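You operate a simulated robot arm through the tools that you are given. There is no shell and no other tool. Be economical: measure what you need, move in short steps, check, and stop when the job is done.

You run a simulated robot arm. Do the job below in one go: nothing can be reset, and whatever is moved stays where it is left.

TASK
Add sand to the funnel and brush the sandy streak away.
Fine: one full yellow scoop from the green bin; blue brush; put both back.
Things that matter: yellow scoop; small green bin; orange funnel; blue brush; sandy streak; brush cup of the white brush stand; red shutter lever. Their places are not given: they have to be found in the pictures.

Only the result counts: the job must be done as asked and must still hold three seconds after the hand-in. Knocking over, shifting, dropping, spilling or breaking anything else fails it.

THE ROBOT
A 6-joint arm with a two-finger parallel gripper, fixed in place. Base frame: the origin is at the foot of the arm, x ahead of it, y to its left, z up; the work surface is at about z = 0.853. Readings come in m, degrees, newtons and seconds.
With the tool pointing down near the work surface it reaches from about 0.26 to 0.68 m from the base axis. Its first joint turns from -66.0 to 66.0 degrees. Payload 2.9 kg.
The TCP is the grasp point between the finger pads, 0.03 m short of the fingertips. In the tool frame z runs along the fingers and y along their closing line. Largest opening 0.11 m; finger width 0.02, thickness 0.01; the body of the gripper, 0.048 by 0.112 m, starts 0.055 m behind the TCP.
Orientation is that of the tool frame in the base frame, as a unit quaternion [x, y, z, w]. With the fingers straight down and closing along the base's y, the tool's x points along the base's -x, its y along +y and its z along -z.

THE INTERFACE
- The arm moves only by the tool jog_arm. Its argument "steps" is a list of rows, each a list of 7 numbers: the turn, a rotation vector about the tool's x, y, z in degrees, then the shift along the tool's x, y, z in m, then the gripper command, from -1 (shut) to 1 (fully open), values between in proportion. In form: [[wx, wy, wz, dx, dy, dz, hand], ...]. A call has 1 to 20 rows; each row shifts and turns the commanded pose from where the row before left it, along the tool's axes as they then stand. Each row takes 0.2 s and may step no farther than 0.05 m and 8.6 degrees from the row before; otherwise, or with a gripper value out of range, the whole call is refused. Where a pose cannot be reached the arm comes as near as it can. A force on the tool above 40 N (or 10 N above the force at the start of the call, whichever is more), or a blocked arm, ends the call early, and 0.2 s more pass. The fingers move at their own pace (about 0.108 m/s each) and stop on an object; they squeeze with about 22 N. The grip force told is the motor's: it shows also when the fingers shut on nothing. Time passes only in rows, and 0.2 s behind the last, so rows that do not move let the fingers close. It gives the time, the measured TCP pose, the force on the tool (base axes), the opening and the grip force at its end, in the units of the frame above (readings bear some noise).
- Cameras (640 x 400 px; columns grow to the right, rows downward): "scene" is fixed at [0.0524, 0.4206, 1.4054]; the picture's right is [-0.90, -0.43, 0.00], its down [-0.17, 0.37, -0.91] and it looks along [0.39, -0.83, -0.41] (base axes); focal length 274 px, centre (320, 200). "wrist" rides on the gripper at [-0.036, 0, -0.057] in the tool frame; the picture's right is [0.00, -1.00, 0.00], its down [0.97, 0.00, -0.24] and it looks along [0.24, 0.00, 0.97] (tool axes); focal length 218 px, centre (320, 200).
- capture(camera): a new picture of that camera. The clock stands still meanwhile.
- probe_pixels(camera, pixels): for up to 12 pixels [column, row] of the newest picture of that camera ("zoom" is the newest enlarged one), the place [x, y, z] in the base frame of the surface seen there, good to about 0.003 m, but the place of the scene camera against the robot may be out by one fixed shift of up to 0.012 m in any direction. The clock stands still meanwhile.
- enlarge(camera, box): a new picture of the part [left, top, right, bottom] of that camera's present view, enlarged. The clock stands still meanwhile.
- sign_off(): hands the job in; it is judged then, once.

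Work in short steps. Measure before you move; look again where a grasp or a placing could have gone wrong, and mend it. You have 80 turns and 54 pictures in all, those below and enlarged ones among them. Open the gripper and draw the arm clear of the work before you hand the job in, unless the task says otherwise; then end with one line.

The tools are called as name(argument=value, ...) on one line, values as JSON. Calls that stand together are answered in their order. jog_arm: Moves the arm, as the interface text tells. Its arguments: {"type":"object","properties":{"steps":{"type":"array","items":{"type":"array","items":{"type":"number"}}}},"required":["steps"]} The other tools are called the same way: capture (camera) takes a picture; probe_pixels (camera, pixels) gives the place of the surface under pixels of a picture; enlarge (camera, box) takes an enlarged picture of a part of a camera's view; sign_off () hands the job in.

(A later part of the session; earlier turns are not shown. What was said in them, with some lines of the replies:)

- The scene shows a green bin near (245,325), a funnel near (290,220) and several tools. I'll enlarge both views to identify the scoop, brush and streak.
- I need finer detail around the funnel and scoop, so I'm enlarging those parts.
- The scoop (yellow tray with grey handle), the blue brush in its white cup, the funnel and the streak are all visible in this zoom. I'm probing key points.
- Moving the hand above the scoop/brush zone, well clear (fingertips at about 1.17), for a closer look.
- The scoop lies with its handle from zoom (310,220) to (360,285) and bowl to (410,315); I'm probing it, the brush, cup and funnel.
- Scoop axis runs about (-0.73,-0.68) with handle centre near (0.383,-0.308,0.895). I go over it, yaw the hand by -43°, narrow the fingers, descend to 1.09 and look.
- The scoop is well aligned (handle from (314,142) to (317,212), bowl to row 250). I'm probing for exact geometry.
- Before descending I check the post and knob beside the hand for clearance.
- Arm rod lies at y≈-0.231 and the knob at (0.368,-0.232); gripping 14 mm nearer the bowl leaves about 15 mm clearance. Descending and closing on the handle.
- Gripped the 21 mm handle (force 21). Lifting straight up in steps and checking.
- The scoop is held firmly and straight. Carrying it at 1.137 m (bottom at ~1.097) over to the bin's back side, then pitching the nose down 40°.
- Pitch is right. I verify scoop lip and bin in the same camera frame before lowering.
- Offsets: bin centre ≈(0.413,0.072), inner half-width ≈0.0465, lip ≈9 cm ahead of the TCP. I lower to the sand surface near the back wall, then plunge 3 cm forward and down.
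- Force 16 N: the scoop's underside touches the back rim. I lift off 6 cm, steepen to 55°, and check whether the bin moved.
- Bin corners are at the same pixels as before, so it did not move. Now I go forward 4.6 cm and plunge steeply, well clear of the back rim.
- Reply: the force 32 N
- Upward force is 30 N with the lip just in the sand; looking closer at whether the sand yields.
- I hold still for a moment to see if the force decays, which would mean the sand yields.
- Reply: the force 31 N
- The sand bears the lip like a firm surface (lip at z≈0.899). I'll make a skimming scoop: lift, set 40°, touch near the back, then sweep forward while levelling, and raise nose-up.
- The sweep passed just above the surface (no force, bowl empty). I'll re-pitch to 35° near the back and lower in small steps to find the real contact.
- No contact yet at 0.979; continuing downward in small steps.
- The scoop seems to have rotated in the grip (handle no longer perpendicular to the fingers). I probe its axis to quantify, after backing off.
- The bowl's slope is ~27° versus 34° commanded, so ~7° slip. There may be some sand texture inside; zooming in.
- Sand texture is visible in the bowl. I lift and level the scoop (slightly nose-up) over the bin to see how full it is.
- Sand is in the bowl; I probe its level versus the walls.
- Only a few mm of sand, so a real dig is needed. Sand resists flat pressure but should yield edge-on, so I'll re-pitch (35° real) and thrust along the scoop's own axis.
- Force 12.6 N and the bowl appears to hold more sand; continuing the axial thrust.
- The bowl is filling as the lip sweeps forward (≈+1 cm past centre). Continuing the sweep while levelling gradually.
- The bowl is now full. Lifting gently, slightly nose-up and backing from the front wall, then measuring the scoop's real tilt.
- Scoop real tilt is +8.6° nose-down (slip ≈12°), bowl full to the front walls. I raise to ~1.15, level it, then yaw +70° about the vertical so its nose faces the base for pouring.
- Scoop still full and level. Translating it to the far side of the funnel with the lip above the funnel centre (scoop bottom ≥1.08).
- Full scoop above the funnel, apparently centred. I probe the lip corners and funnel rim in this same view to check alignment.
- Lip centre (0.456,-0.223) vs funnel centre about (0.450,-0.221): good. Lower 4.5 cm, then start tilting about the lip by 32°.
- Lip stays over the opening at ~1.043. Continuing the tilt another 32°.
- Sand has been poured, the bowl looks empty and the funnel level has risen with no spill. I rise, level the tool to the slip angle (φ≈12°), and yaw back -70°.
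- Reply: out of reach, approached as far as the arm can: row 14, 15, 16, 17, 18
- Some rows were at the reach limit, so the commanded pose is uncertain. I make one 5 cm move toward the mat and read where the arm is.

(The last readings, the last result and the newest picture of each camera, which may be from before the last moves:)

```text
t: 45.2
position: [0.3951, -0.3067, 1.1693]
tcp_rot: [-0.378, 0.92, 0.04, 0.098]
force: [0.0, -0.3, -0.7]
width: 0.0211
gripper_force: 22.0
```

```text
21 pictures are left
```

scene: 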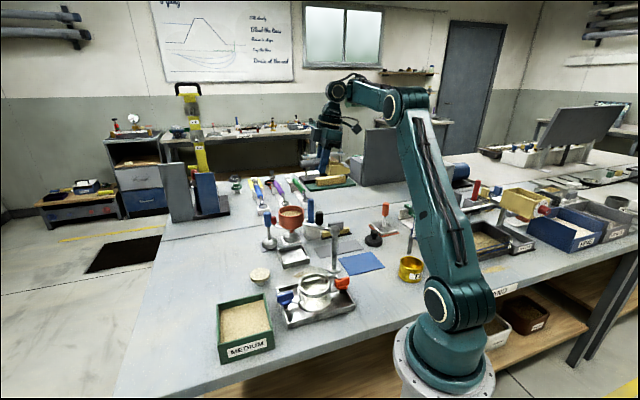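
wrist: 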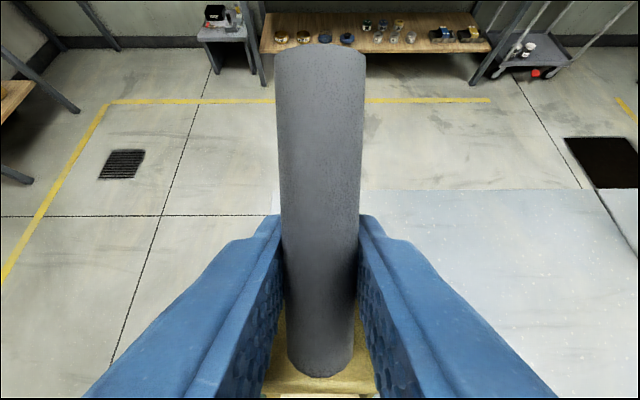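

The command follows the measured pose, good. Now I check the scoop's true pitch before placing.

enlarge(camera="scene", box=[290, 120, 390, 210])

```text
4.44 times, centred on (340, 165) of scene
```

zoom: 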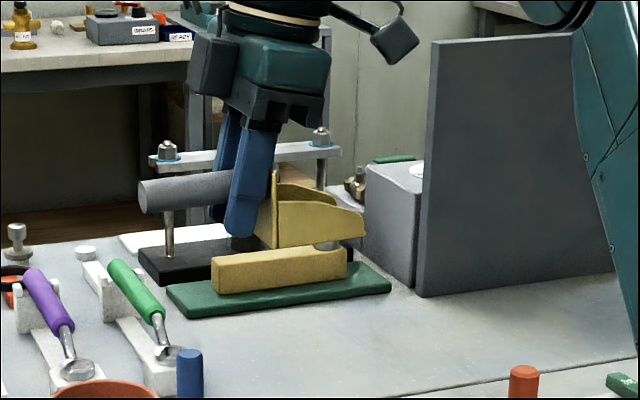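

probe_pixels(camera="zoom", pixels=[[276, 246], [310, 241], [350, 237], [362, 236], [363, 218], [150, 210], [190, 205], [215, 202], [150, 185], [215, 174], [277, 172]])

```text
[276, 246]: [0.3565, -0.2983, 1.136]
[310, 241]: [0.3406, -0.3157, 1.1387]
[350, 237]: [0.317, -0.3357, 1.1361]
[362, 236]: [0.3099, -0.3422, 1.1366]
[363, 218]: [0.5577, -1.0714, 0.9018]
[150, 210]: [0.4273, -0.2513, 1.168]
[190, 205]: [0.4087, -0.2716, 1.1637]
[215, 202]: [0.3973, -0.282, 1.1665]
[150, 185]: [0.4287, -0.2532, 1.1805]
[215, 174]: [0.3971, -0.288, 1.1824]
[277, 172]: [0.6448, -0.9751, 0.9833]
```

Scoop floor is level (1.136 along its length) and its offset from the TCP matches the original grasp. Moving over the mat and lowering to just above it.

jog_arm(steps=[[0, 0, 0, 0.0209, 0.0059, -0.0045, -1], [0, 0, 0, 0.00933, 0, 0.0439, -1], [0, 0, 0, 0.00933, 0, 0.0439, -1], [0, 0, 0, 0.00933, 0, 0.0439, -1], [0, 0, 0, 0.00933, 0, 0.0439, -1], [0, 0, 0, 0.00933, 0, 0.0439, -1], [0, 0, 0, 0.0085, 0, 0.04, -1], [0, 0, 0, 0, 0, 0, -1]])

jog_arm(steps=[[0, 0, 0, 0.00062, 0, 0.0029, -1], [0, 0, 0, 0.00062, 0, 0.0029, -1], [0, 0, 0, 0, 0, 0, -1]])

enlarge(camera="scene", box=[280, 190, 390, 280])

```text
t: 47.0
position: [0.3737, -0.3172, 0.905]
tcp_rot: [-0.378, 0.92, 0.04, 0.096]
force: [0.5, 0.7, -1.6]
width: 0.021
gripper_force: 22.8
```

```text
t: 47.8
position: [0.3752, -0.3167, 0.8995]
tcp_rot: [-0.378, 0.92, 0.04, 0.098]
force: [0.1, -0.9, -1.0]
width: 0.0208
gripper_force: 22.1
```

```text
4.44 times, centred on (335, 235) of scene
```

zoom: 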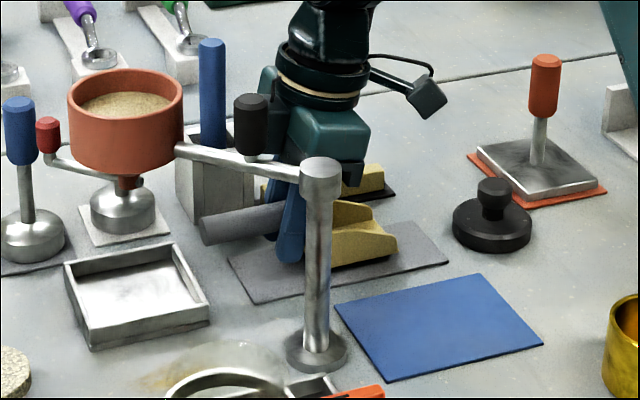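

The scoop hovers over its mat correctly. Lowering in small steps until light contact.

jog_arm(steps=[[0, 0, 0, 0.00042, 0, 0.00196, -1], [0, 0, 0, 0.00042, 0, 0.00196, -1], [0, 0, 0, 0, 0, 0, -1]])

jog_arm(steps=[[0, 0, 0, 0.00042, 0, 0.00196, -1], [0, 0, 0, 0, 0, 0, -1]])

jog_arm(steps=[[0, 0, 0, 0.00032, 0, 0.00147, -1], [0, 0, 0, 0, 0, 0, -1]])

```text
t: 48.6
position: [0.3756, -0.3163, 0.8955]
tcp_rot: [-0.378, 0.92, 0.04, 0.098]
force: [-0.1, -0.1, -0.7]
width: 0.0211
gripper_force: 22.6
```

```text
t: 49.2
position: [0.3764, -0.3158, 0.8937]
tcp_rot: [-0.378, 0.92, 0.04, 0.098]
force: [-0.8, 0.5, -1.3]
width: 0.0211
gripper_force: 22.6
```

```text
t: 49.8
position: [0.3757, -0.3161, 0.8925]
tcp_rot: [-0.377, 0.92, 0.039, 0.099]
force: [-3.3, 3.8, 19.4]
width: 0.0209
gripper_force: 22.1
```

Contact at 0.8925 (19 N). Opening to ~4.5 cm and lifting straight up.

jog_arm(steps=[[0, 0, 0, 0, 0, 0, -0.18], [0, 0, 0, 0, 0, 0, -0.18], [0, 0, 0, -0.0042, 0, -0.0196, -0.18], [0, 0, 0, -0.0083, 0, -0.039, -0.18], [0, 0, 0, -0.0083, 0, -0.039, -0.18], [0, 0, 0, -0.0083, 0, -0.039, -0.18], [0, 0, 0, -0.0083, 0, -0.039, -0.18], [0, 0, 0, 0, 0, 0, -0.18]])

enlarge(camera="scene", box=[250, 170, 380, 270])

```text
t: 51.6
position: [0.3763, -0.3144, 1.0712]
tcp_rot: [-0.378, 0.92, 0.04, 0.097]
force: [-0.1, 0.2, -0.1]
width: 0.0449
gripper_force: 0.2
```

```text
4.00 times, centred on (315, 220) of scene
```

zoom: 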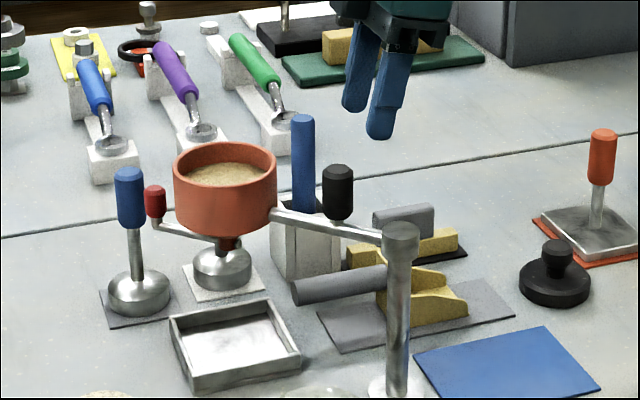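

The scoop is back on its mat and the funnel is fuller. Next the brush: level the tool, yaw to +45°, and go above the blue handle at about (0.468,-0.375).

jog_arm(steps=[[0, 6, 0, 0, 0, -0.02, -0.1], [0, 6, 0, 0, 0, -0.015, -0.1], [0, 0, 8.15, 0, 0, 0, -0.1], [0, 0, 8.15, 0, 0, 0, -0.1], [0, 0, 8.15, 0, 0, 0, -0.1], [0, 0, 8.15, 0, 0, 0, -0.1], [0, 0, 8.15, 0, 0, 0, -0.1], [0, 0, 8.15, 0, 0, 0, -0.1], [0, 0, 8.15, 0, 0, 0, -0.1], [0, 0, 8.15, 0, 0, 0, -0.1], [0, 0, 8.15, 0, 0, 0, -0.1], [0, 0, 8.15, 0, 0, 0, -0.1], [0, 0, 8.15, 0, 0, 0, -0.1], [0, 0, 0, -0.0359, 0.0073, 0, -0.1], [0, 0, 0, -0.0359, 0.0073, 0, -0.1], [0, 0, 0, -0.0359, 0.0073, 0, -0.1], [0, 0, 0, 0, 0, 0, -0.1]])

capture(camera="wrist")

```text
t: 55.2
position: [0.4658, -0.3795, 1.1042]
tcp_rot: [0.383, 0.924, 0.001, 0.0]
force: [0.6, 0.4, 0.2]
width: 0.0496
gripper_force: 0.2
```

```text
17 pictures are left
```

wrist: 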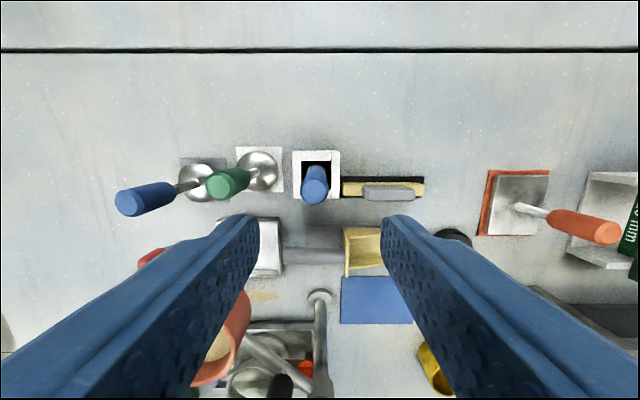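

The brush top is near (315,188), close to the expected axis. Probing for exact centre.

probe_pixels(camera="wrist", pixels=[[315, 187], [315, 200], [305, 187], [325, 187], [315, 172], [316, 198], [295, 155], [338, 155], [295, 197], [338, 197]])

enlarge(camera="wrist", box=[280, 140, 360, 220])

```text
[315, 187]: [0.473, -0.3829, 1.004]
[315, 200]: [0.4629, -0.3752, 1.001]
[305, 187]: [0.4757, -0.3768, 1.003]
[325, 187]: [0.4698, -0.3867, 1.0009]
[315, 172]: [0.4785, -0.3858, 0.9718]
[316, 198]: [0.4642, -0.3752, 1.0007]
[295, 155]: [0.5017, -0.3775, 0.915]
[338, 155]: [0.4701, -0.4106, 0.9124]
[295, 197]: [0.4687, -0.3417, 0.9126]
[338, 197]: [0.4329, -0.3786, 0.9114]
```

```text
5.00 times, centred on (320, 180) of wrist
```

zoom: 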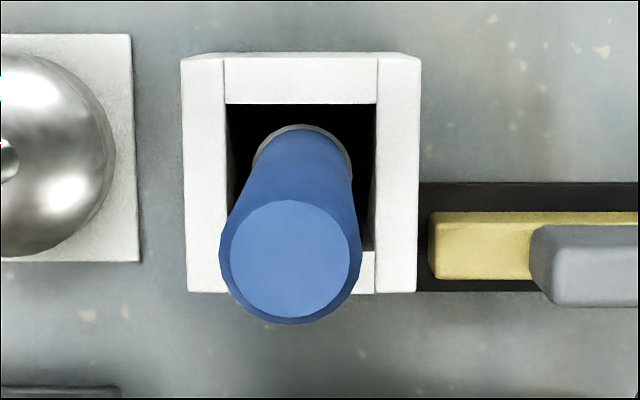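

Handle axis ≈(0.471,-0.3785). Descending to z=0.985 and closing.

jog_arm(steps=[[0, 0, 0, -0.0033, 0.0044, 0, -0.1], [0, 0, 0, 0, 0, 0.04, -0.1], [0, 0, 0, 0, 0, 0.04, -0.1], [0, 0, 0, 0, 0, 0.039, -0.1], [0, 0, 0, 0, 0, 0, -0.1], [0, 0, 0, 0, 0, 0, -1], [0, 0, 0, 0, 0, 0, -1], [0, 0, 0, 0, 0, 0, -1]])

jog_arm(steps=[[0, 0, 0, 0, 0, -0.01, -1], [0, 0, 0, 0, 0, -0.03, -1], [0, 0, 0, 0, 0, -0.04, -1], [0, 0, 0, 0, 0, -0.04, -1], [0, 0, 0, 0, 0, 0, -1]])

enlarge(camera="scene", box=[270, 120, 370, 230])

```text
t: 57.0
position: [0.472, -0.3796, 0.9832]
tcp_rot: [0.382, 0.924, 0.001, 0.0]
force: [0.0, -0.5, 0.5]
width: 0.0207
gripper_force: 22.1
```

```text
t: 58.2
position: [0.4699, -0.3779, 1.1057]
tcp_rot: [0.383, 0.924, 0.001, 0.0]
force: [0.1, -0.4, 0.0]
width: 0.0207
gripper_force: 21.9
```

```text
3.64 times, centred on (320, 175) of scene
```

zoom: 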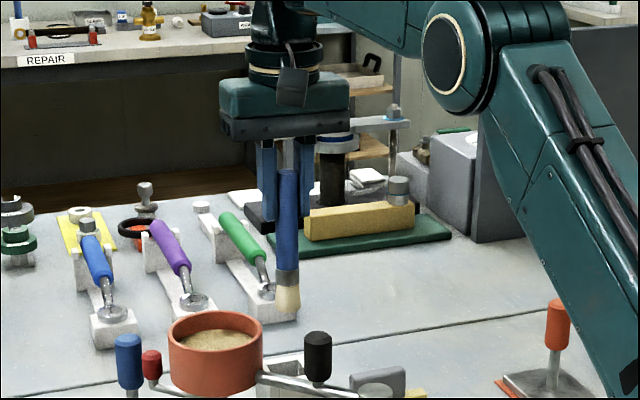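

The brush is lifted with visible bristles. Probing the bristle tip, ferrule and the streak.

probe_pixels(camera="zoom", pixels=[[289, 311], [289, 302], [279, 302], [298, 300], [288, 285], [288, 270], [288, 230], [288, 180]])

enlarge(camera="scene", box=[260, 220, 350, 300])

```text
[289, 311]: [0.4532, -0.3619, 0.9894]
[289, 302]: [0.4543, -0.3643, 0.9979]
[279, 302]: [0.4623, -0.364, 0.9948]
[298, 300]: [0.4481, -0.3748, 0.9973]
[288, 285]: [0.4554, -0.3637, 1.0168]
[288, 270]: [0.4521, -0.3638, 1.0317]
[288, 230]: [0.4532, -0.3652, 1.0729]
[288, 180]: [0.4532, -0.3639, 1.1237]
```

```text
5.00 times, centred on (305, 260) of scene
```

zoom: 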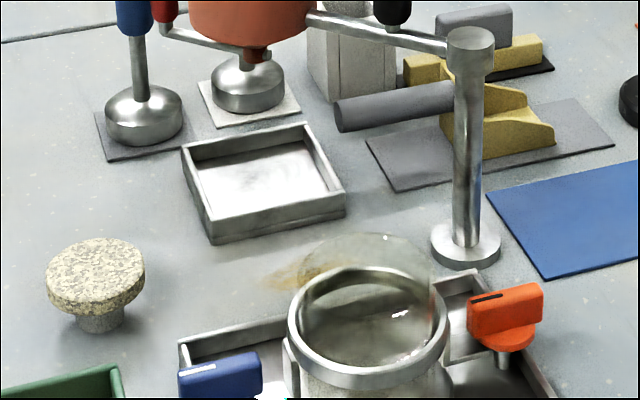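

Bristle tip is ≈0.118 below the TCP. I carry the brush high (TCP 1.18) over to the streak, lean the hand 20° away from the funnel, lower to tip ≈0.91 and look.

jog_arm(steps=[[0, 0, 0, 0, 0, -0.0375, -1], [0, 0, 0, 0, 0, -0.0375, -1], [0, 0, 0, 0.0409, 0.0153, 0, -1], [0, 0, 0, 0.0409, 0.0153, 0, -1], [0, 0, 0, 0.0409, 0.0153, 0, -1], [0, 0, 0, 0.0409, 0.0153, 0, -1], [0, 0, 0, 0.0409, 0.0153, 0, -1], [0, 0, 0, 0.0409, 0.0153, 0, -1], [0, -6.67, 0, 0, 0, 0, -1], [0, -6.67, 0, 0, 0, 0, -1], [0, -6.66, 0, 0, 0, 0, -1], [0, 0, 0, 0.0137, 0, 0.0376, -1], [0, 0, 0, 0.0137, 0, 0.0376, -1], [0, 0, 0, 0.0137, 0, 0.0376, -1], [0, 0, 0, 0.0137, 0, 0.0376, -1], [0, 0, 0, 0, 0, 0, -1]])

capture(camera="wrist")

enlarge(camera="scene", box=[250, 170, 380, 300])

```text
t: 61.6
position: [0.3607, -0.1399, 1.0223]
tcp_rot: [0.378, 0.909, -0.066, 0.161]
force: [0.1, 0.3, 0.3]
width: 0.0206
gripper_force: 21.8
```

```text
13 pictures are left
```

wrist: 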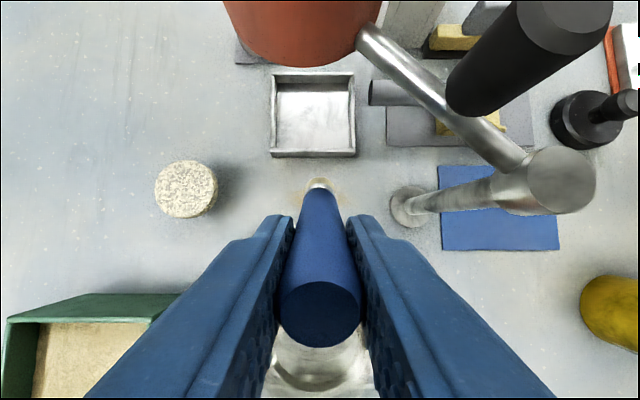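

```text
3.08 times, centred on (315, 235) of scene
```

zoom: 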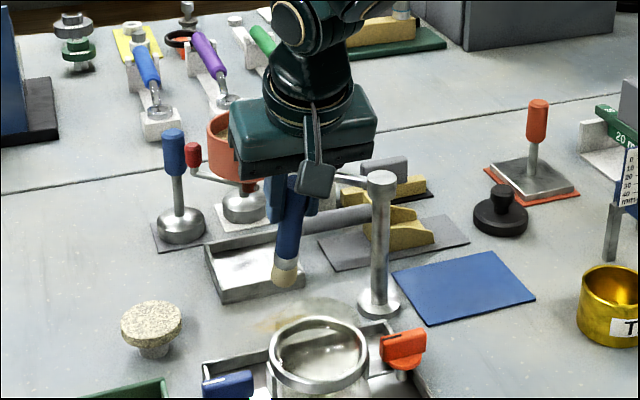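

The faint streak shows on both sides of the tip near (300–345,190). Enlarging and probing its extent.

enlarge(camera="wrist", box=[260, 150, 380, 225])

```text
5.33 times, centred on (320, 188) of wrist
```

zoom: 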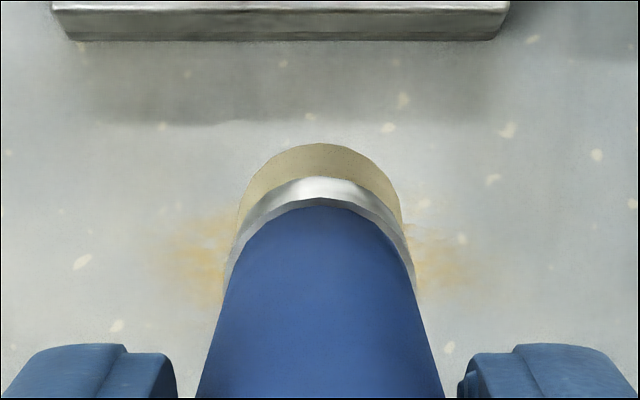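

probe_pixels(camera="zoom", pixels=[[165, 250], [205, 260], [205, 215], [215, 300], [440, 260], [485, 265], [430, 235], [450, 285], [320, 150], [320, 42]])

```text
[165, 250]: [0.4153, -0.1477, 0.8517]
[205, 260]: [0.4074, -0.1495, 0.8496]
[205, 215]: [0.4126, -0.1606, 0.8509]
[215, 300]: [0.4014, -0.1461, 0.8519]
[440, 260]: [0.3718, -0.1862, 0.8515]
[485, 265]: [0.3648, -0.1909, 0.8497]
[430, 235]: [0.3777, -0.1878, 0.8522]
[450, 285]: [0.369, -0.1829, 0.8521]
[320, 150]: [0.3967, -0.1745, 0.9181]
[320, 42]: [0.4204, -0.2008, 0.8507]
```

Streak runs (0.415,-0.148)→(0.365,-0.191), ±9 mm wide. Moving the tip past its far end and lowering toward the table.

jog_arm(steps=[[0, 0, 0, 0, 0.045, 0, -1], [0, 0, 0, 0.009, 0, 0.0246, -1], [0, 0, 0, 0.009, 0, 0.0246, -1], [0, 0, 0, 0, 0, 0, -1]])

jog_arm(steps=[[0, 0, 0, 0.00068, 0, 0.00188, -1], [0, 0, 0, 0.00068, 0, 0.00188, -1], [0, 0, 0, 0, 0, 0, -1]])

jog_arm(steps=[[0, 0, 0, 0.00068, 0, 0.00188, -1], [0, 0, 0, 0.00034, 0, 0.00094, -1], [0, 0, 0, 0, 0, 0, -1]])

```text
t: 62.6
position: [0.3911, -0.1108, 0.9701]
tcp_rot: [0.377, 0.909, -0.066, 0.163]
force: [-4.7, 2.0, 15.6]
width: 0.0208
gripper_force: 22.2
```

```text
t: 63.4
position: [0.3915, -0.1099, 0.9662]
tcp_rot: [0.377, 0.909, -0.065, 0.162]
force: [-2.8, 0.4, 24.2]
width: 0.0209
gripper_force: 21.9
```

```text
t: 64.2
position: [0.3923, -0.1085, 0.9627]
tcp_rot: [0.378, 0.909, -0.065, 0.162]
force: [-3.2, 4.1, 26.9]
width: 0.0207
gripper_force: 21.8
```

Contact with springy bristles (27 N). I ease up 4 mm and sweep the first pass along the streak (9 cm).

jog_arm(steps=[[0, 0, 0, -0.00137, 0, -0.00376, -1], [0, 0, 0, 0, -0.015, 0, -1], [0, 0, 0, 0, -0.015, 0, -1], [0, 0, 0, 0, -0.015, 0, -1], [0, 0, 0, 0, -0.015, 0, -1], [0, 0, 0, 0, -0.015, 0, -1], [0, 0, 0, 0, -0.015, 0, -1], [0, 0, 0, 0, 0, 0, -1]])

enlarge(camera="wrist", box=[200, 130, 440, 260])

```text
t: 66.0
position: [0.3283, -0.1738, 0.9656]
tcp_rot: [0.376, 0.91, -0.066, 0.161]
force: [0.2, 0.4, -0.5]
width: 0.0207
gripper_force: 21.4
```

```text
2.67 times, centred on (320, 195) of wrist
```

zoom: 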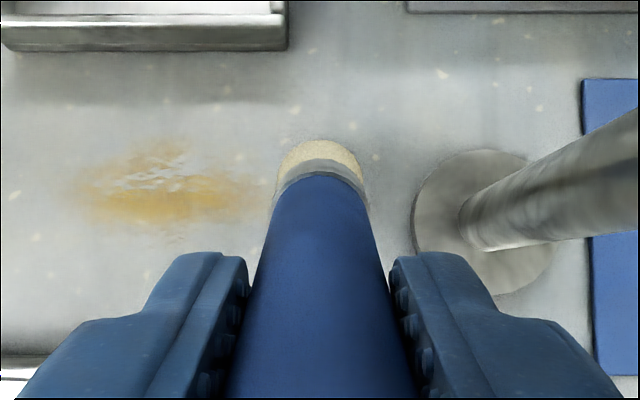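

One band was cleared, but the tip track lies too far toward the funnel and force has dropped (brush slipped a little). Probing the remaining streak and tip.

probe_pixels(camera="zoom", pixels=[[90, 200], [130, 205], [170, 205], [240, 195], [150, 150], [160, 178], [180, 235], [320, 145], [320, 160], [130, 160], [230, 175]])

enlarge(camera="scene", box=[280, 200, 350, 270])

```text
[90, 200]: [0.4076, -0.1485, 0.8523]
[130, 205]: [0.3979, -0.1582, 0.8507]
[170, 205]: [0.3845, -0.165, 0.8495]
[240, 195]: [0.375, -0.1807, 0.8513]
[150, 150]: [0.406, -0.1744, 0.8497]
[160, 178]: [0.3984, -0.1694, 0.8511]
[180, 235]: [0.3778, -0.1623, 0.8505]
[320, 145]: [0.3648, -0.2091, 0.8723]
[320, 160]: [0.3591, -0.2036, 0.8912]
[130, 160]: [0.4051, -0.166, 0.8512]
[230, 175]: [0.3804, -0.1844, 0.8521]
```

```text
5.71 times, centred on (315, 235) of scene
```

zoom: 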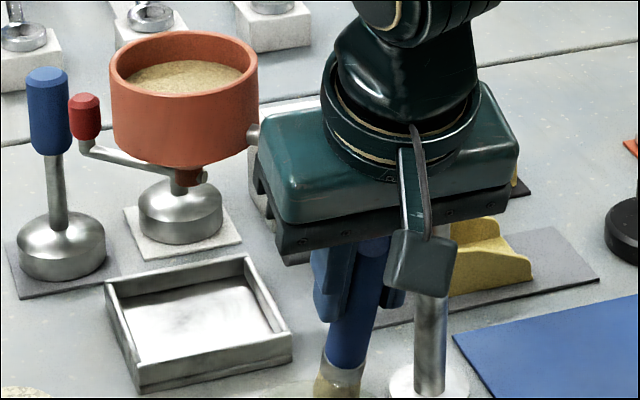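

Cleared line is ~6 mm to the funnel side of the streak centre. I shift 9 mm the other way and lower until light contact for the return stroke.

jog_arm(steps=[[0, 0, 0, 0.00846, 0, -0.00308, -1], [0, 0, 0, 0.00068, 0, 0.00188, -1], [0, 0, 0, 0.00068, 0, 0.00188, -1], [0, 0, 0, 0, 0, 0, -1]])

jog_arm(steps=[[0, 0, 0, 0.00068, 0, 0.00188, -1], [0, 0, 0, 0.00034, 0, 0.00094, -1], [0, 0, 0, 0, 0, 0, -1]])

```text
t: 67.0
position: [0.3221, -0.1657, 0.9635]
tcp_rot: [0.377, 0.909, -0.066, 0.164]
force: [-4.5, 4.4, 24.5]
width: 0.0207
gripper_force: 22.1
```

```text
t: 67.4
position: [0.3229, -0.1675, 0.963]
tcp_rot: [0.377, 0.909, -0.065, 0.163]
force: [-4.5, 3.4, 12.0]
width: 0.0209
gripper_force: 21.7
stopped in row 1: the force on the tool passed its limit (the readings are from after the stop); the commanded pose is now the measured one
```

Contact at 12 N; sweeping back along the streak, shifting 7 mm and sweeping forward again.

jog_arm(steps=[[0, 0, 0, 0, 0.015, 0, -1], [0, 0, 0, 0, 0.015, 0, -1], [0, 0, 0, 0, 0.015, 0, -1], [0, 0, 0, 0, 0.015, 0, -1], [0, 0, 0, 0, 0.015, 0, -1], [0, 0, 0, 0, 0.015, 0, -1], [0, 0, 0, 0, 0, 0, -1]])

jog_arm(steps=[[0, 0, 0, 0.007, 0, -0.0014, -1], [0, 0, 0, 0, -0.015, 0, -1], [0, 0, 0, 0, -0.015, 0, -1], [0, 0, 0, 0, -0.015, 0, -1], [0, 0, 0, 0, -0.015, 0, -1], [0, 0, 0, 0, -0.015, 0, -1], [0, 0, 0, 0, -0.015, 0, -1], [0, 0, 0, 0, 0, 0, -1]])

enlarge(camera="wrist", box=[200, 130, 440, 260])

```text
t: 69.0
position: [0.3876, -0.1018, 0.9616]
tcp_rot: [0.377, 0.91, -0.064, 0.164]
force: [0.2, 0.3, -0.3]
width: 0.0207
gripper_force: 21.9
```

```text
t: 70.8
position: [0.3177, -0.1616, 0.9609]
tcp_rot: [0.378, 0.909, -0.066, 0.163]
force: [0.6, 0.0, -0.1]
width: 0.0207
gripper_force: 21.8
```

```text
2.67 times, centred on (320, 195) of wrist
```

zoom: 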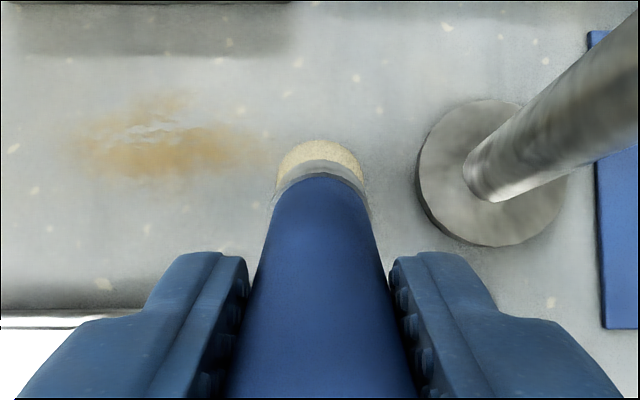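

The last two strokes lost contact (force ~0), leaving streak at rows 125–175. I shift back 9 mm onto its centre and find contact with smaller steps.

jog_arm(steps=[[0, 0, 0, -0.0085, 0, 0.0031, -1], [0, 0, 0, 0.0005, 0, 0.0014, -1], [0, 0, 0, 0, 0, 0, -1]])

jog_arm(steps=[[0, 0, 0, 0.0005, 0, 0.0014, -1], [0, 0, 0, 0, 0, 0, -1]])

jog_arm(steps=[[0, 0, 0, 0.0005, 0, 0.0014, -1], [0, 0, 0, 0, 0, 0, -1]])

```text
t: 71.6
position: [0.3253, -0.1676, 0.9597]
tcp_rot: [0.377, 0.909, -0.066, 0.165]
force: [-7.8, 6.1, 24.5]
width: 0.0208
gripper_force: 22.2
```

```text
t: 72.2
position: [0.3255, -0.1703, 0.959]
tcp_rot: [0.377, 0.909, -0.066, 0.166]
force: [-2.9, 3.1, 27.1]
width: 0.0208
gripper_force: 22.0
```

```text
t: 72.8
position: [0.3249, -0.1688, 0.9561]
tcp_rot: [0.378, 0.909, -0.066, 0.164]
force: [-1.5, 4.6, 25.8]
width: 0.0209
gripper_force: 21.7
```

The brush slides axially in the grip at ~25 N, so I sweep now while feeding down 0.4 mm per row to hold contact.

jog_arm(steps=[[0, 0, 0, 0.00014, 0.012, 0.00038, -1], [0, 0, 0, 0.00014, 0.012, 0.00038, -1], [0, 0, 0, 0.00014, 0.012, 0.00038, -1], [0, 0, 0, 0.00014, 0.012, 0.00038, -1], [0, 0, 0, 0.00014, 0.012, 0.00038, -1], [0, 0, 0, 0.00014, 0.012, 0.00038, -1], [0, 0, 0, 0.00014, 0.012, 0.00038, -1]])

enlarge(camera="wrist", box=[200, 130, 440, 260])

```text
t: 74.4
position: [0.3848, -0.1093, 0.954]
tcp_rot: [0.377, 0.909, -0.066, 0.164]
force: [-3.7, -3.5, 8.1]
width: 0.0211
gripper_force: 21.9
```

```text
2.67 times, centred on (320, 195) of wrist
```

zoom: 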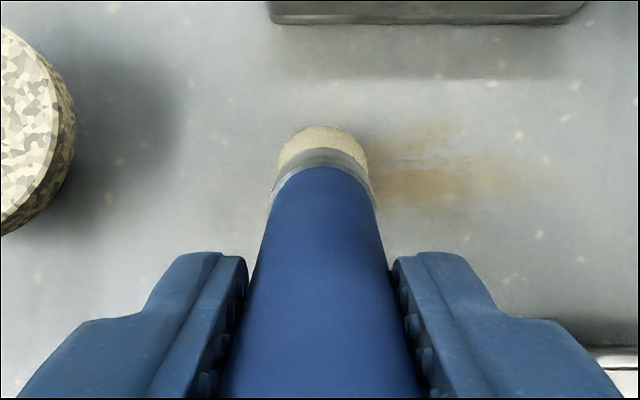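

That stroke (8 N in motion) faded the streak considerably. Two more strokes, offset +5 mm then -10 mm, keeping the feed.

jog_arm(steps=[[0, 0, 0, 0.0049, 0, -0.0012, -1], [0, 0, 0, 0.00017, -0.012, 0.00047, -1], [0, 0, 0, 0.00017, -0.012, 0.00047, -1], [0, 0, 0, 0.00017, -0.012, 0.00047, -1], [0, 0, 0, 0.00017, -0.012, 0.00047, -1], [0, 0, 0, 0.00017, -0.012, 0.00047, -1], [0, 0, 0, 0.00017, -0.012, 0.00047, -1], [0, 0, 0, 0.00017, -0.012, 0.00047, -1]])

jog_arm(steps=[[0, 0, 0, -0.0092, 0, 0.0039, -1], [0, 0, 0, 0.00017, 0.012, 0.00047, -1], [0, 0, 0, 0.00017, 0.012, 0.00047, -1], [0, 0, 0, 0.00017, 0.012, 0.00047, -1], [0, 0, 0, 0.00017, 0.012, 0.00047, -1], [0, 0, 0, 0.00017, 0.012, 0.00047, -1], [0, 0, 0, 0.00017, 0.012, 0.00047, -1], [0, 0, 0, 0.00017, 0.012, 0.00047, -1]])

enlarge(camera="wrist", box=[200, 130, 440, 260])

```text
t: 76.2
position: [0.3233, -0.1652, 0.9508]
tcp_rot: [0.377, 0.909, -0.065, 0.166]
force: [7.9, 9.3, 17.5]
width: 0.0283
gripper_force: 21.9
```

```text
t: 78.0
position: [0.3865, -0.1132, 0.9469]
tcp_rot: [0.378, 0.908, -0.069, 0.164]
force: [-8.9, -10.6, 19.4]
width: 0.0246
gripper_force: 21.9
```

```text
2.67 times, centred on (320, 195) of wrist
```

zoom: 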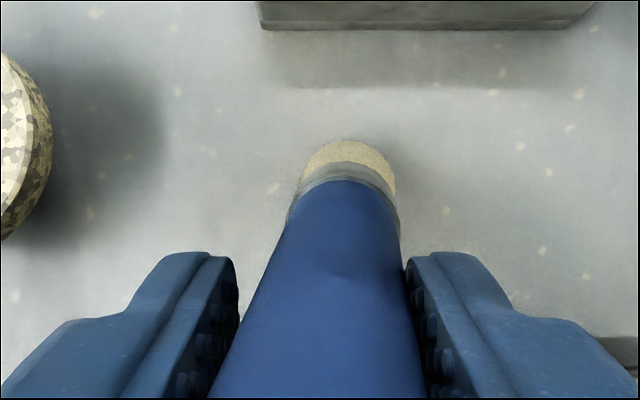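

The streak is gone. Lifting straight up 20 cm and checking how the brush sits in the grip.

jog_arm(steps=[[0, 0, 0, -0.0034, 0, -0.0094, -1], [0, 0, 0, -0.0103, 0, -0.0282, -1], [0, 0, 0, -0.0137, 0, -0.0376, -1], [0, 0, 0, -0.0137, 0, -0.0376, -1], [0, 0, 0, -0.0137, 0, -0.0376, -1], [0, 0, 0, -0.0137, 0, -0.0376, -1], [0, 6.66, 0, 0, 0, 0, -1], [0, 6.67, 0, 0, 0, 0, -1], [0, 6.67, 0, 0, 0, 0, -1], [0, 0, 0, 0, 0, 0, -1]])

enlarge(camera="scene", box=[260, 120, 400, 280])

```text
t: 80.2
position: [0.3868, -0.1123, 1.1449]
tcp_rot: [0.383, 0.924, 0.0, 0.003]
force: [0.2, 0.3, -1.7]
width: 0.0208
gripper_force: 22.5
```

```text
2.50 times, centred on (330, 200) of scene
```

zoom: 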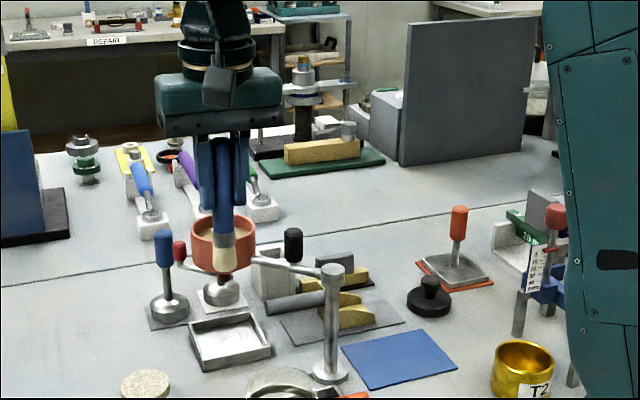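

Brush is back square in the grip. I probe its axis for tilt and tip offset before returning it.

probe_pixels(camera="zoom", pixels=[[222, 269], [223, 262], [224, 240], [223, 225], [223, 200], [221, 175], [220, 150], [240, 260]])

```text
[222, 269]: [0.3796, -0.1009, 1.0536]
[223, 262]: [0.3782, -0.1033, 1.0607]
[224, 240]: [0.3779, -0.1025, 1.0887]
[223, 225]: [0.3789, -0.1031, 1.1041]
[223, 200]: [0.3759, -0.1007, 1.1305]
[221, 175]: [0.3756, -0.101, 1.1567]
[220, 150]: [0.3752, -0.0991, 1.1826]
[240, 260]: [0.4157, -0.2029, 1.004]
```

Brush tilts ~2.4° (tip toward -x'), tip 0.094 below TCP. I correct the tilt, rise, carry it above the cup, and lower to tip ≈0.935 for a visual check.

jog_arm(steps=[[0, 2.4, 0, 0, 0, -0.03, -1], [0, 0, 0, -0.0414, -0.02145, 0, -1], [0, 0, 0, -0.0414, -0.02145, 0, -1], [0, 0, 0, -0.0414, -0.02145, 0, -1], [0, 0, 0, -0.0414, -0.02145, 0, -1], [0, 0, 0, -0.0414, -0.02145, 0, -1], [0, 0, 0, -0.0414, -0.02145, 0, -1], [0, 0, 0, 0, 0, 0.05, -1], [0, 0, 0, 0, 0, 0.05, -1], [0, 0, 0, 0, 0, 0.045, -1], [0, 0, 0, 0, 0, 0, -1]])

enlarge(camera="wrist", box=[230, 100, 410, 260])

enlarge(camera="scene", box=[285, 150, 355, 240])

```text
t: 82.6
position: [0.4664, -0.3733, 1.0198]
tcp_rot: [0.383, 0.924, 0.009, -0.017]
force: [-1.1, -0.2, -1.1]
width: 0.0209
gripper_force: 21.4
```

```text
2.50 times, centred on (320, 180) of wrist
```

zoom: 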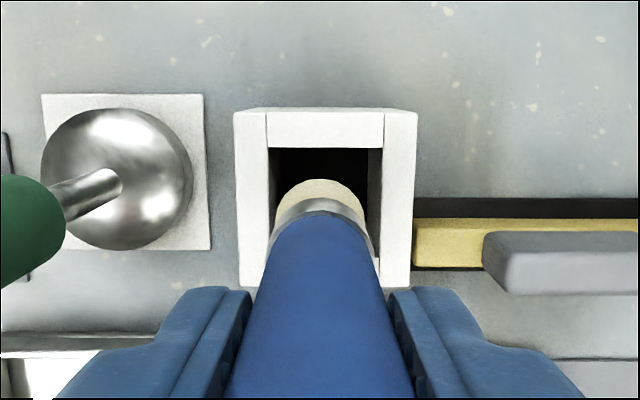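

```text
4.44 times, centred on (320, 195) of scene
```

zoom: 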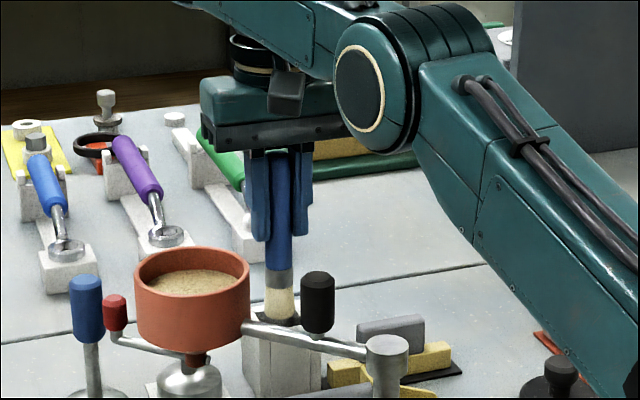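

Geometry from the wrist view puts the tip within ~1–2 mm of the cup centre and the brush vertical. Small sideways correction, then lowering into the cup.

jog_arm(steps=[[0, 0, 0, 0, -0.0015, 0, -1], [0, 0, 0, -0.0004, 0, 0.01, -1], [0, 0, 0, -0.0004, 0, 0.01, -1], [0, 0, 0, -0.0004, 0, 0.01, -1], [0, 0, 0, -0.0004, 0, 0.01, -1], [0, 0, 0, 0, 0, 0, -1]])

jog_arm(steps=[[0, 0, 0, -0.0002, 0, 0.005, -1], [0, 0, 0, -0.0002, 0, 0.005, -1], [0, 0, 0, 0, 0, 0, -1]])

jog_arm(steps=[[0, 0, 0, -0.0001, 0, 0.003, -1], [0, 0, 0, -0.0001, 0, 0.003, -1], [0, 0, 0, 0, 0, 0, -1]])

```text
t: 84.0
position: [0.4739, -0.3812, 0.9839]
tcp_rot: [0.383, 0.924, 0.009, -0.017]
force: [-5.3, 5.7, 4.1]
width: 0.0207
gripper_force: 21.8
out of reach, approached as far as the arm can: row 3, 5
```

```text
t: 84.8
position: [0.4757, -0.384, 0.9742]
tcp_rot: [0.382, 0.924, 0.009, -0.017]
force: [-7.0, 7.4, 8.4]
width: 0.0207
gripper_force: 22.3
```

```text
t: 85.6
position: [0.4771, -0.384, 0.9685]
tcp_rot: [0.383, 0.924, 0.009, -0.017]
force: [-8.2, 8.6, 3.6]
width: 0.0205
gripper_force: 21.5
out of reach, approached as far as the arm can: row 1
```

The arm drifted ~6 mm toward -x' and presses the cup wall (~12 N). I ease back +x' in small steps to relieve it.

jog_arm(steps=[[0, 0, 0, 0.003, 0, 0, -1], [0, 0, 0, 0, 0, 0, -1]])

jog_arm(steps=[[0, 0, 0, 0.003, 0, 0, -1], [0, 0, 0, 0, 0, 0, -1]])

enlarge(camera="scene", box=[285, 170, 355, 250])

```text
t: 86.2
position: [0.4769, -0.3839, 0.9677]
tcp_rot: [0.383, 0.924, 0.009, -0.016]
force: [-6.3, 6.2, -0.2]
width: 0.0207
gripper_force: 22.0
out of reach, approached as far as the arm can: row 1
```

```text
t: 86.8
position: [0.477, -0.3842, 0.97]
tcp_rot: [0.383, 0.924, 0.009, -0.017]
force: [-5.7, 2.5, -4.0]
width: 0.0207
gripper_force: 21.7
```

```text
5.00 times, centred on (320, 210) of scene
```

zoom: 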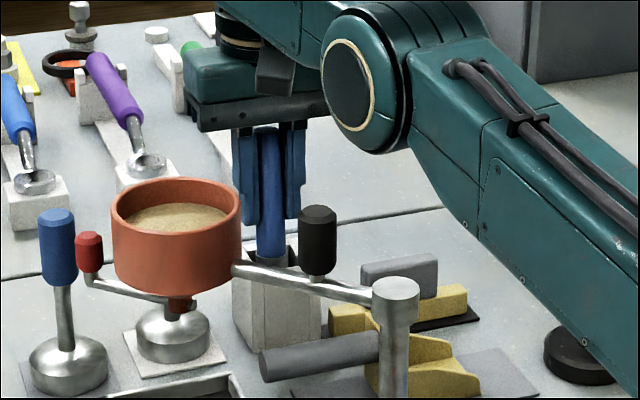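

Brush is inside the cup, cup apparently unmoved, lateral force small now. Lowering the last bit toward the cup floor.

jog_arm(steps=[[0, 0, 0, 0.0005, 0, 0.003, -1], [0, 0, 0, 0.0005, 0, 0.003, -1], [0, 0, 0, 0, 0, 0, -1]])

jog_arm(steps=[[0, 0, 0, 0.0003, 0, 0.002, -1], [0, 0, 0, 0.0003, 0, 0.002, -1], [0, 0, 0, 0, 0, 0, -1]])

```text
t: 87.6
position: [0.4779, -0.3838, 0.9651]
tcp_rot: [0.383, 0.924, 0.009, -0.017]
force: [-1.7, 1.4, 1.8]
width: 0.0207
gripper_force: 21.8
out of reach, approached as far as the arm can: row 1
```

```text
t: 88.4
position: [0.4785, -0.3852, 0.9616]
tcp_rot: [0.382, 0.924, 0.009, -0.016]
force: [-7.7, 9.0, 11.2]
width: 0.0208
gripper_force: 21.8
out of reach, approached as far as the arm can: row 2
```

Tip is at floor height (~0.867) with 11 N. Releasing and lifting straight up.

jog_arm(steps=[[0, 0, 0, 0, 0, 0, -0.1], [0, 0, 0, 0, 0, 0, -0.1], [0, 0, 0, 0, 0, -0.02, -0.1], [0, 0, 0, 0, 0, -0.04, -0.1], [0, 0, 0, 0, 0, -0.04, -0.1], [0, 0, 0, 0, 0, -0.04, -0.1], [0, 0, 0, 0.03, 0.02, -0.02, -0.1], [0, 0, 0, 0, 0, 0, -0.1]])

capture(camera="scene")

```text
t: 90.2
position: [0.4736, -0.3575, 1.1204]
tcp_rot: [0.382, 0.924, 0.008, -0.016]
force: [-0.1, 0.4, -0.5]
width: 0.0494
gripper_force: 0.0
```

```text
1 pictures are left
```

scene: 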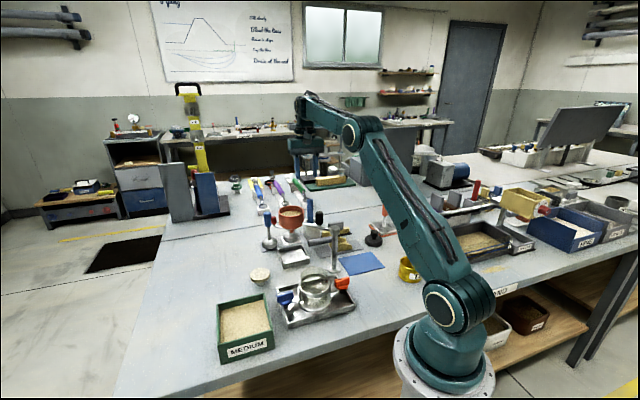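

The brush stands in its cup at (310,210). I draw the arm up and back, then use the last picture to confirm.

jog_arm(steps=[[0, 0, 0, 0.01, 0, -0.04, -0.1], [0, 0, 0, 0.03, 0.02, -0.03, 0], [0, 0, 0, 0.04, 0.02, -0.01, 0], [0, 0, 0, 0.04, 0.02, 0, 0], [0, 0, 0, 0.04, 0.02, 0, 0], [0, 0, 0, 0.04, 0.02, 0, 0], [0, 0, 0, 0, 0, 0, 0]])

enlarge(camera="scene", box=[240, 170, 380, 290])

```text
t: 91.8
position: [0.4065, -0.1458, 1.2105]
tcp_rot: [0.382, 0.924, 0.008, -0.016]
force: [0.3, 0.1, -0.1]
width: 0.055
gripper_force: 0.1
```

```text
3.33 times, centred on (310, 230) of scene
```

zoom: 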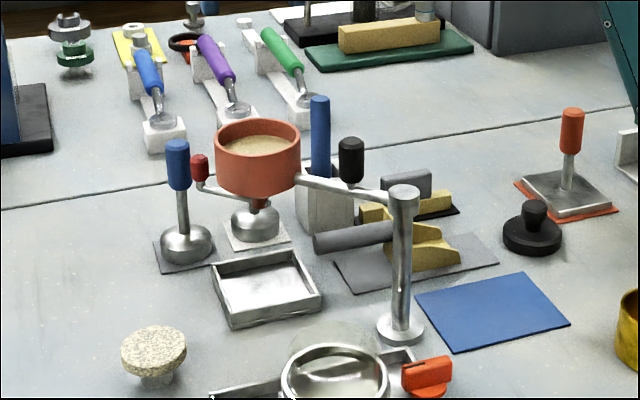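

The final picture shows the brush upright in its cup, the scoop on its mat, the funnel fuller, the streak gone and nothing else disturbed. Handing in.

sign_off()

```text
The job is handed in.
```

I poured one scoop of sand from the green bin into the funnel, brushed the streak away, and put the yellow scoop and blue brush back. In the last picture everything stands in place with no spill, but I judged the scoop full by eye, and the brush pressed the cup wall at about 12 N going back in.
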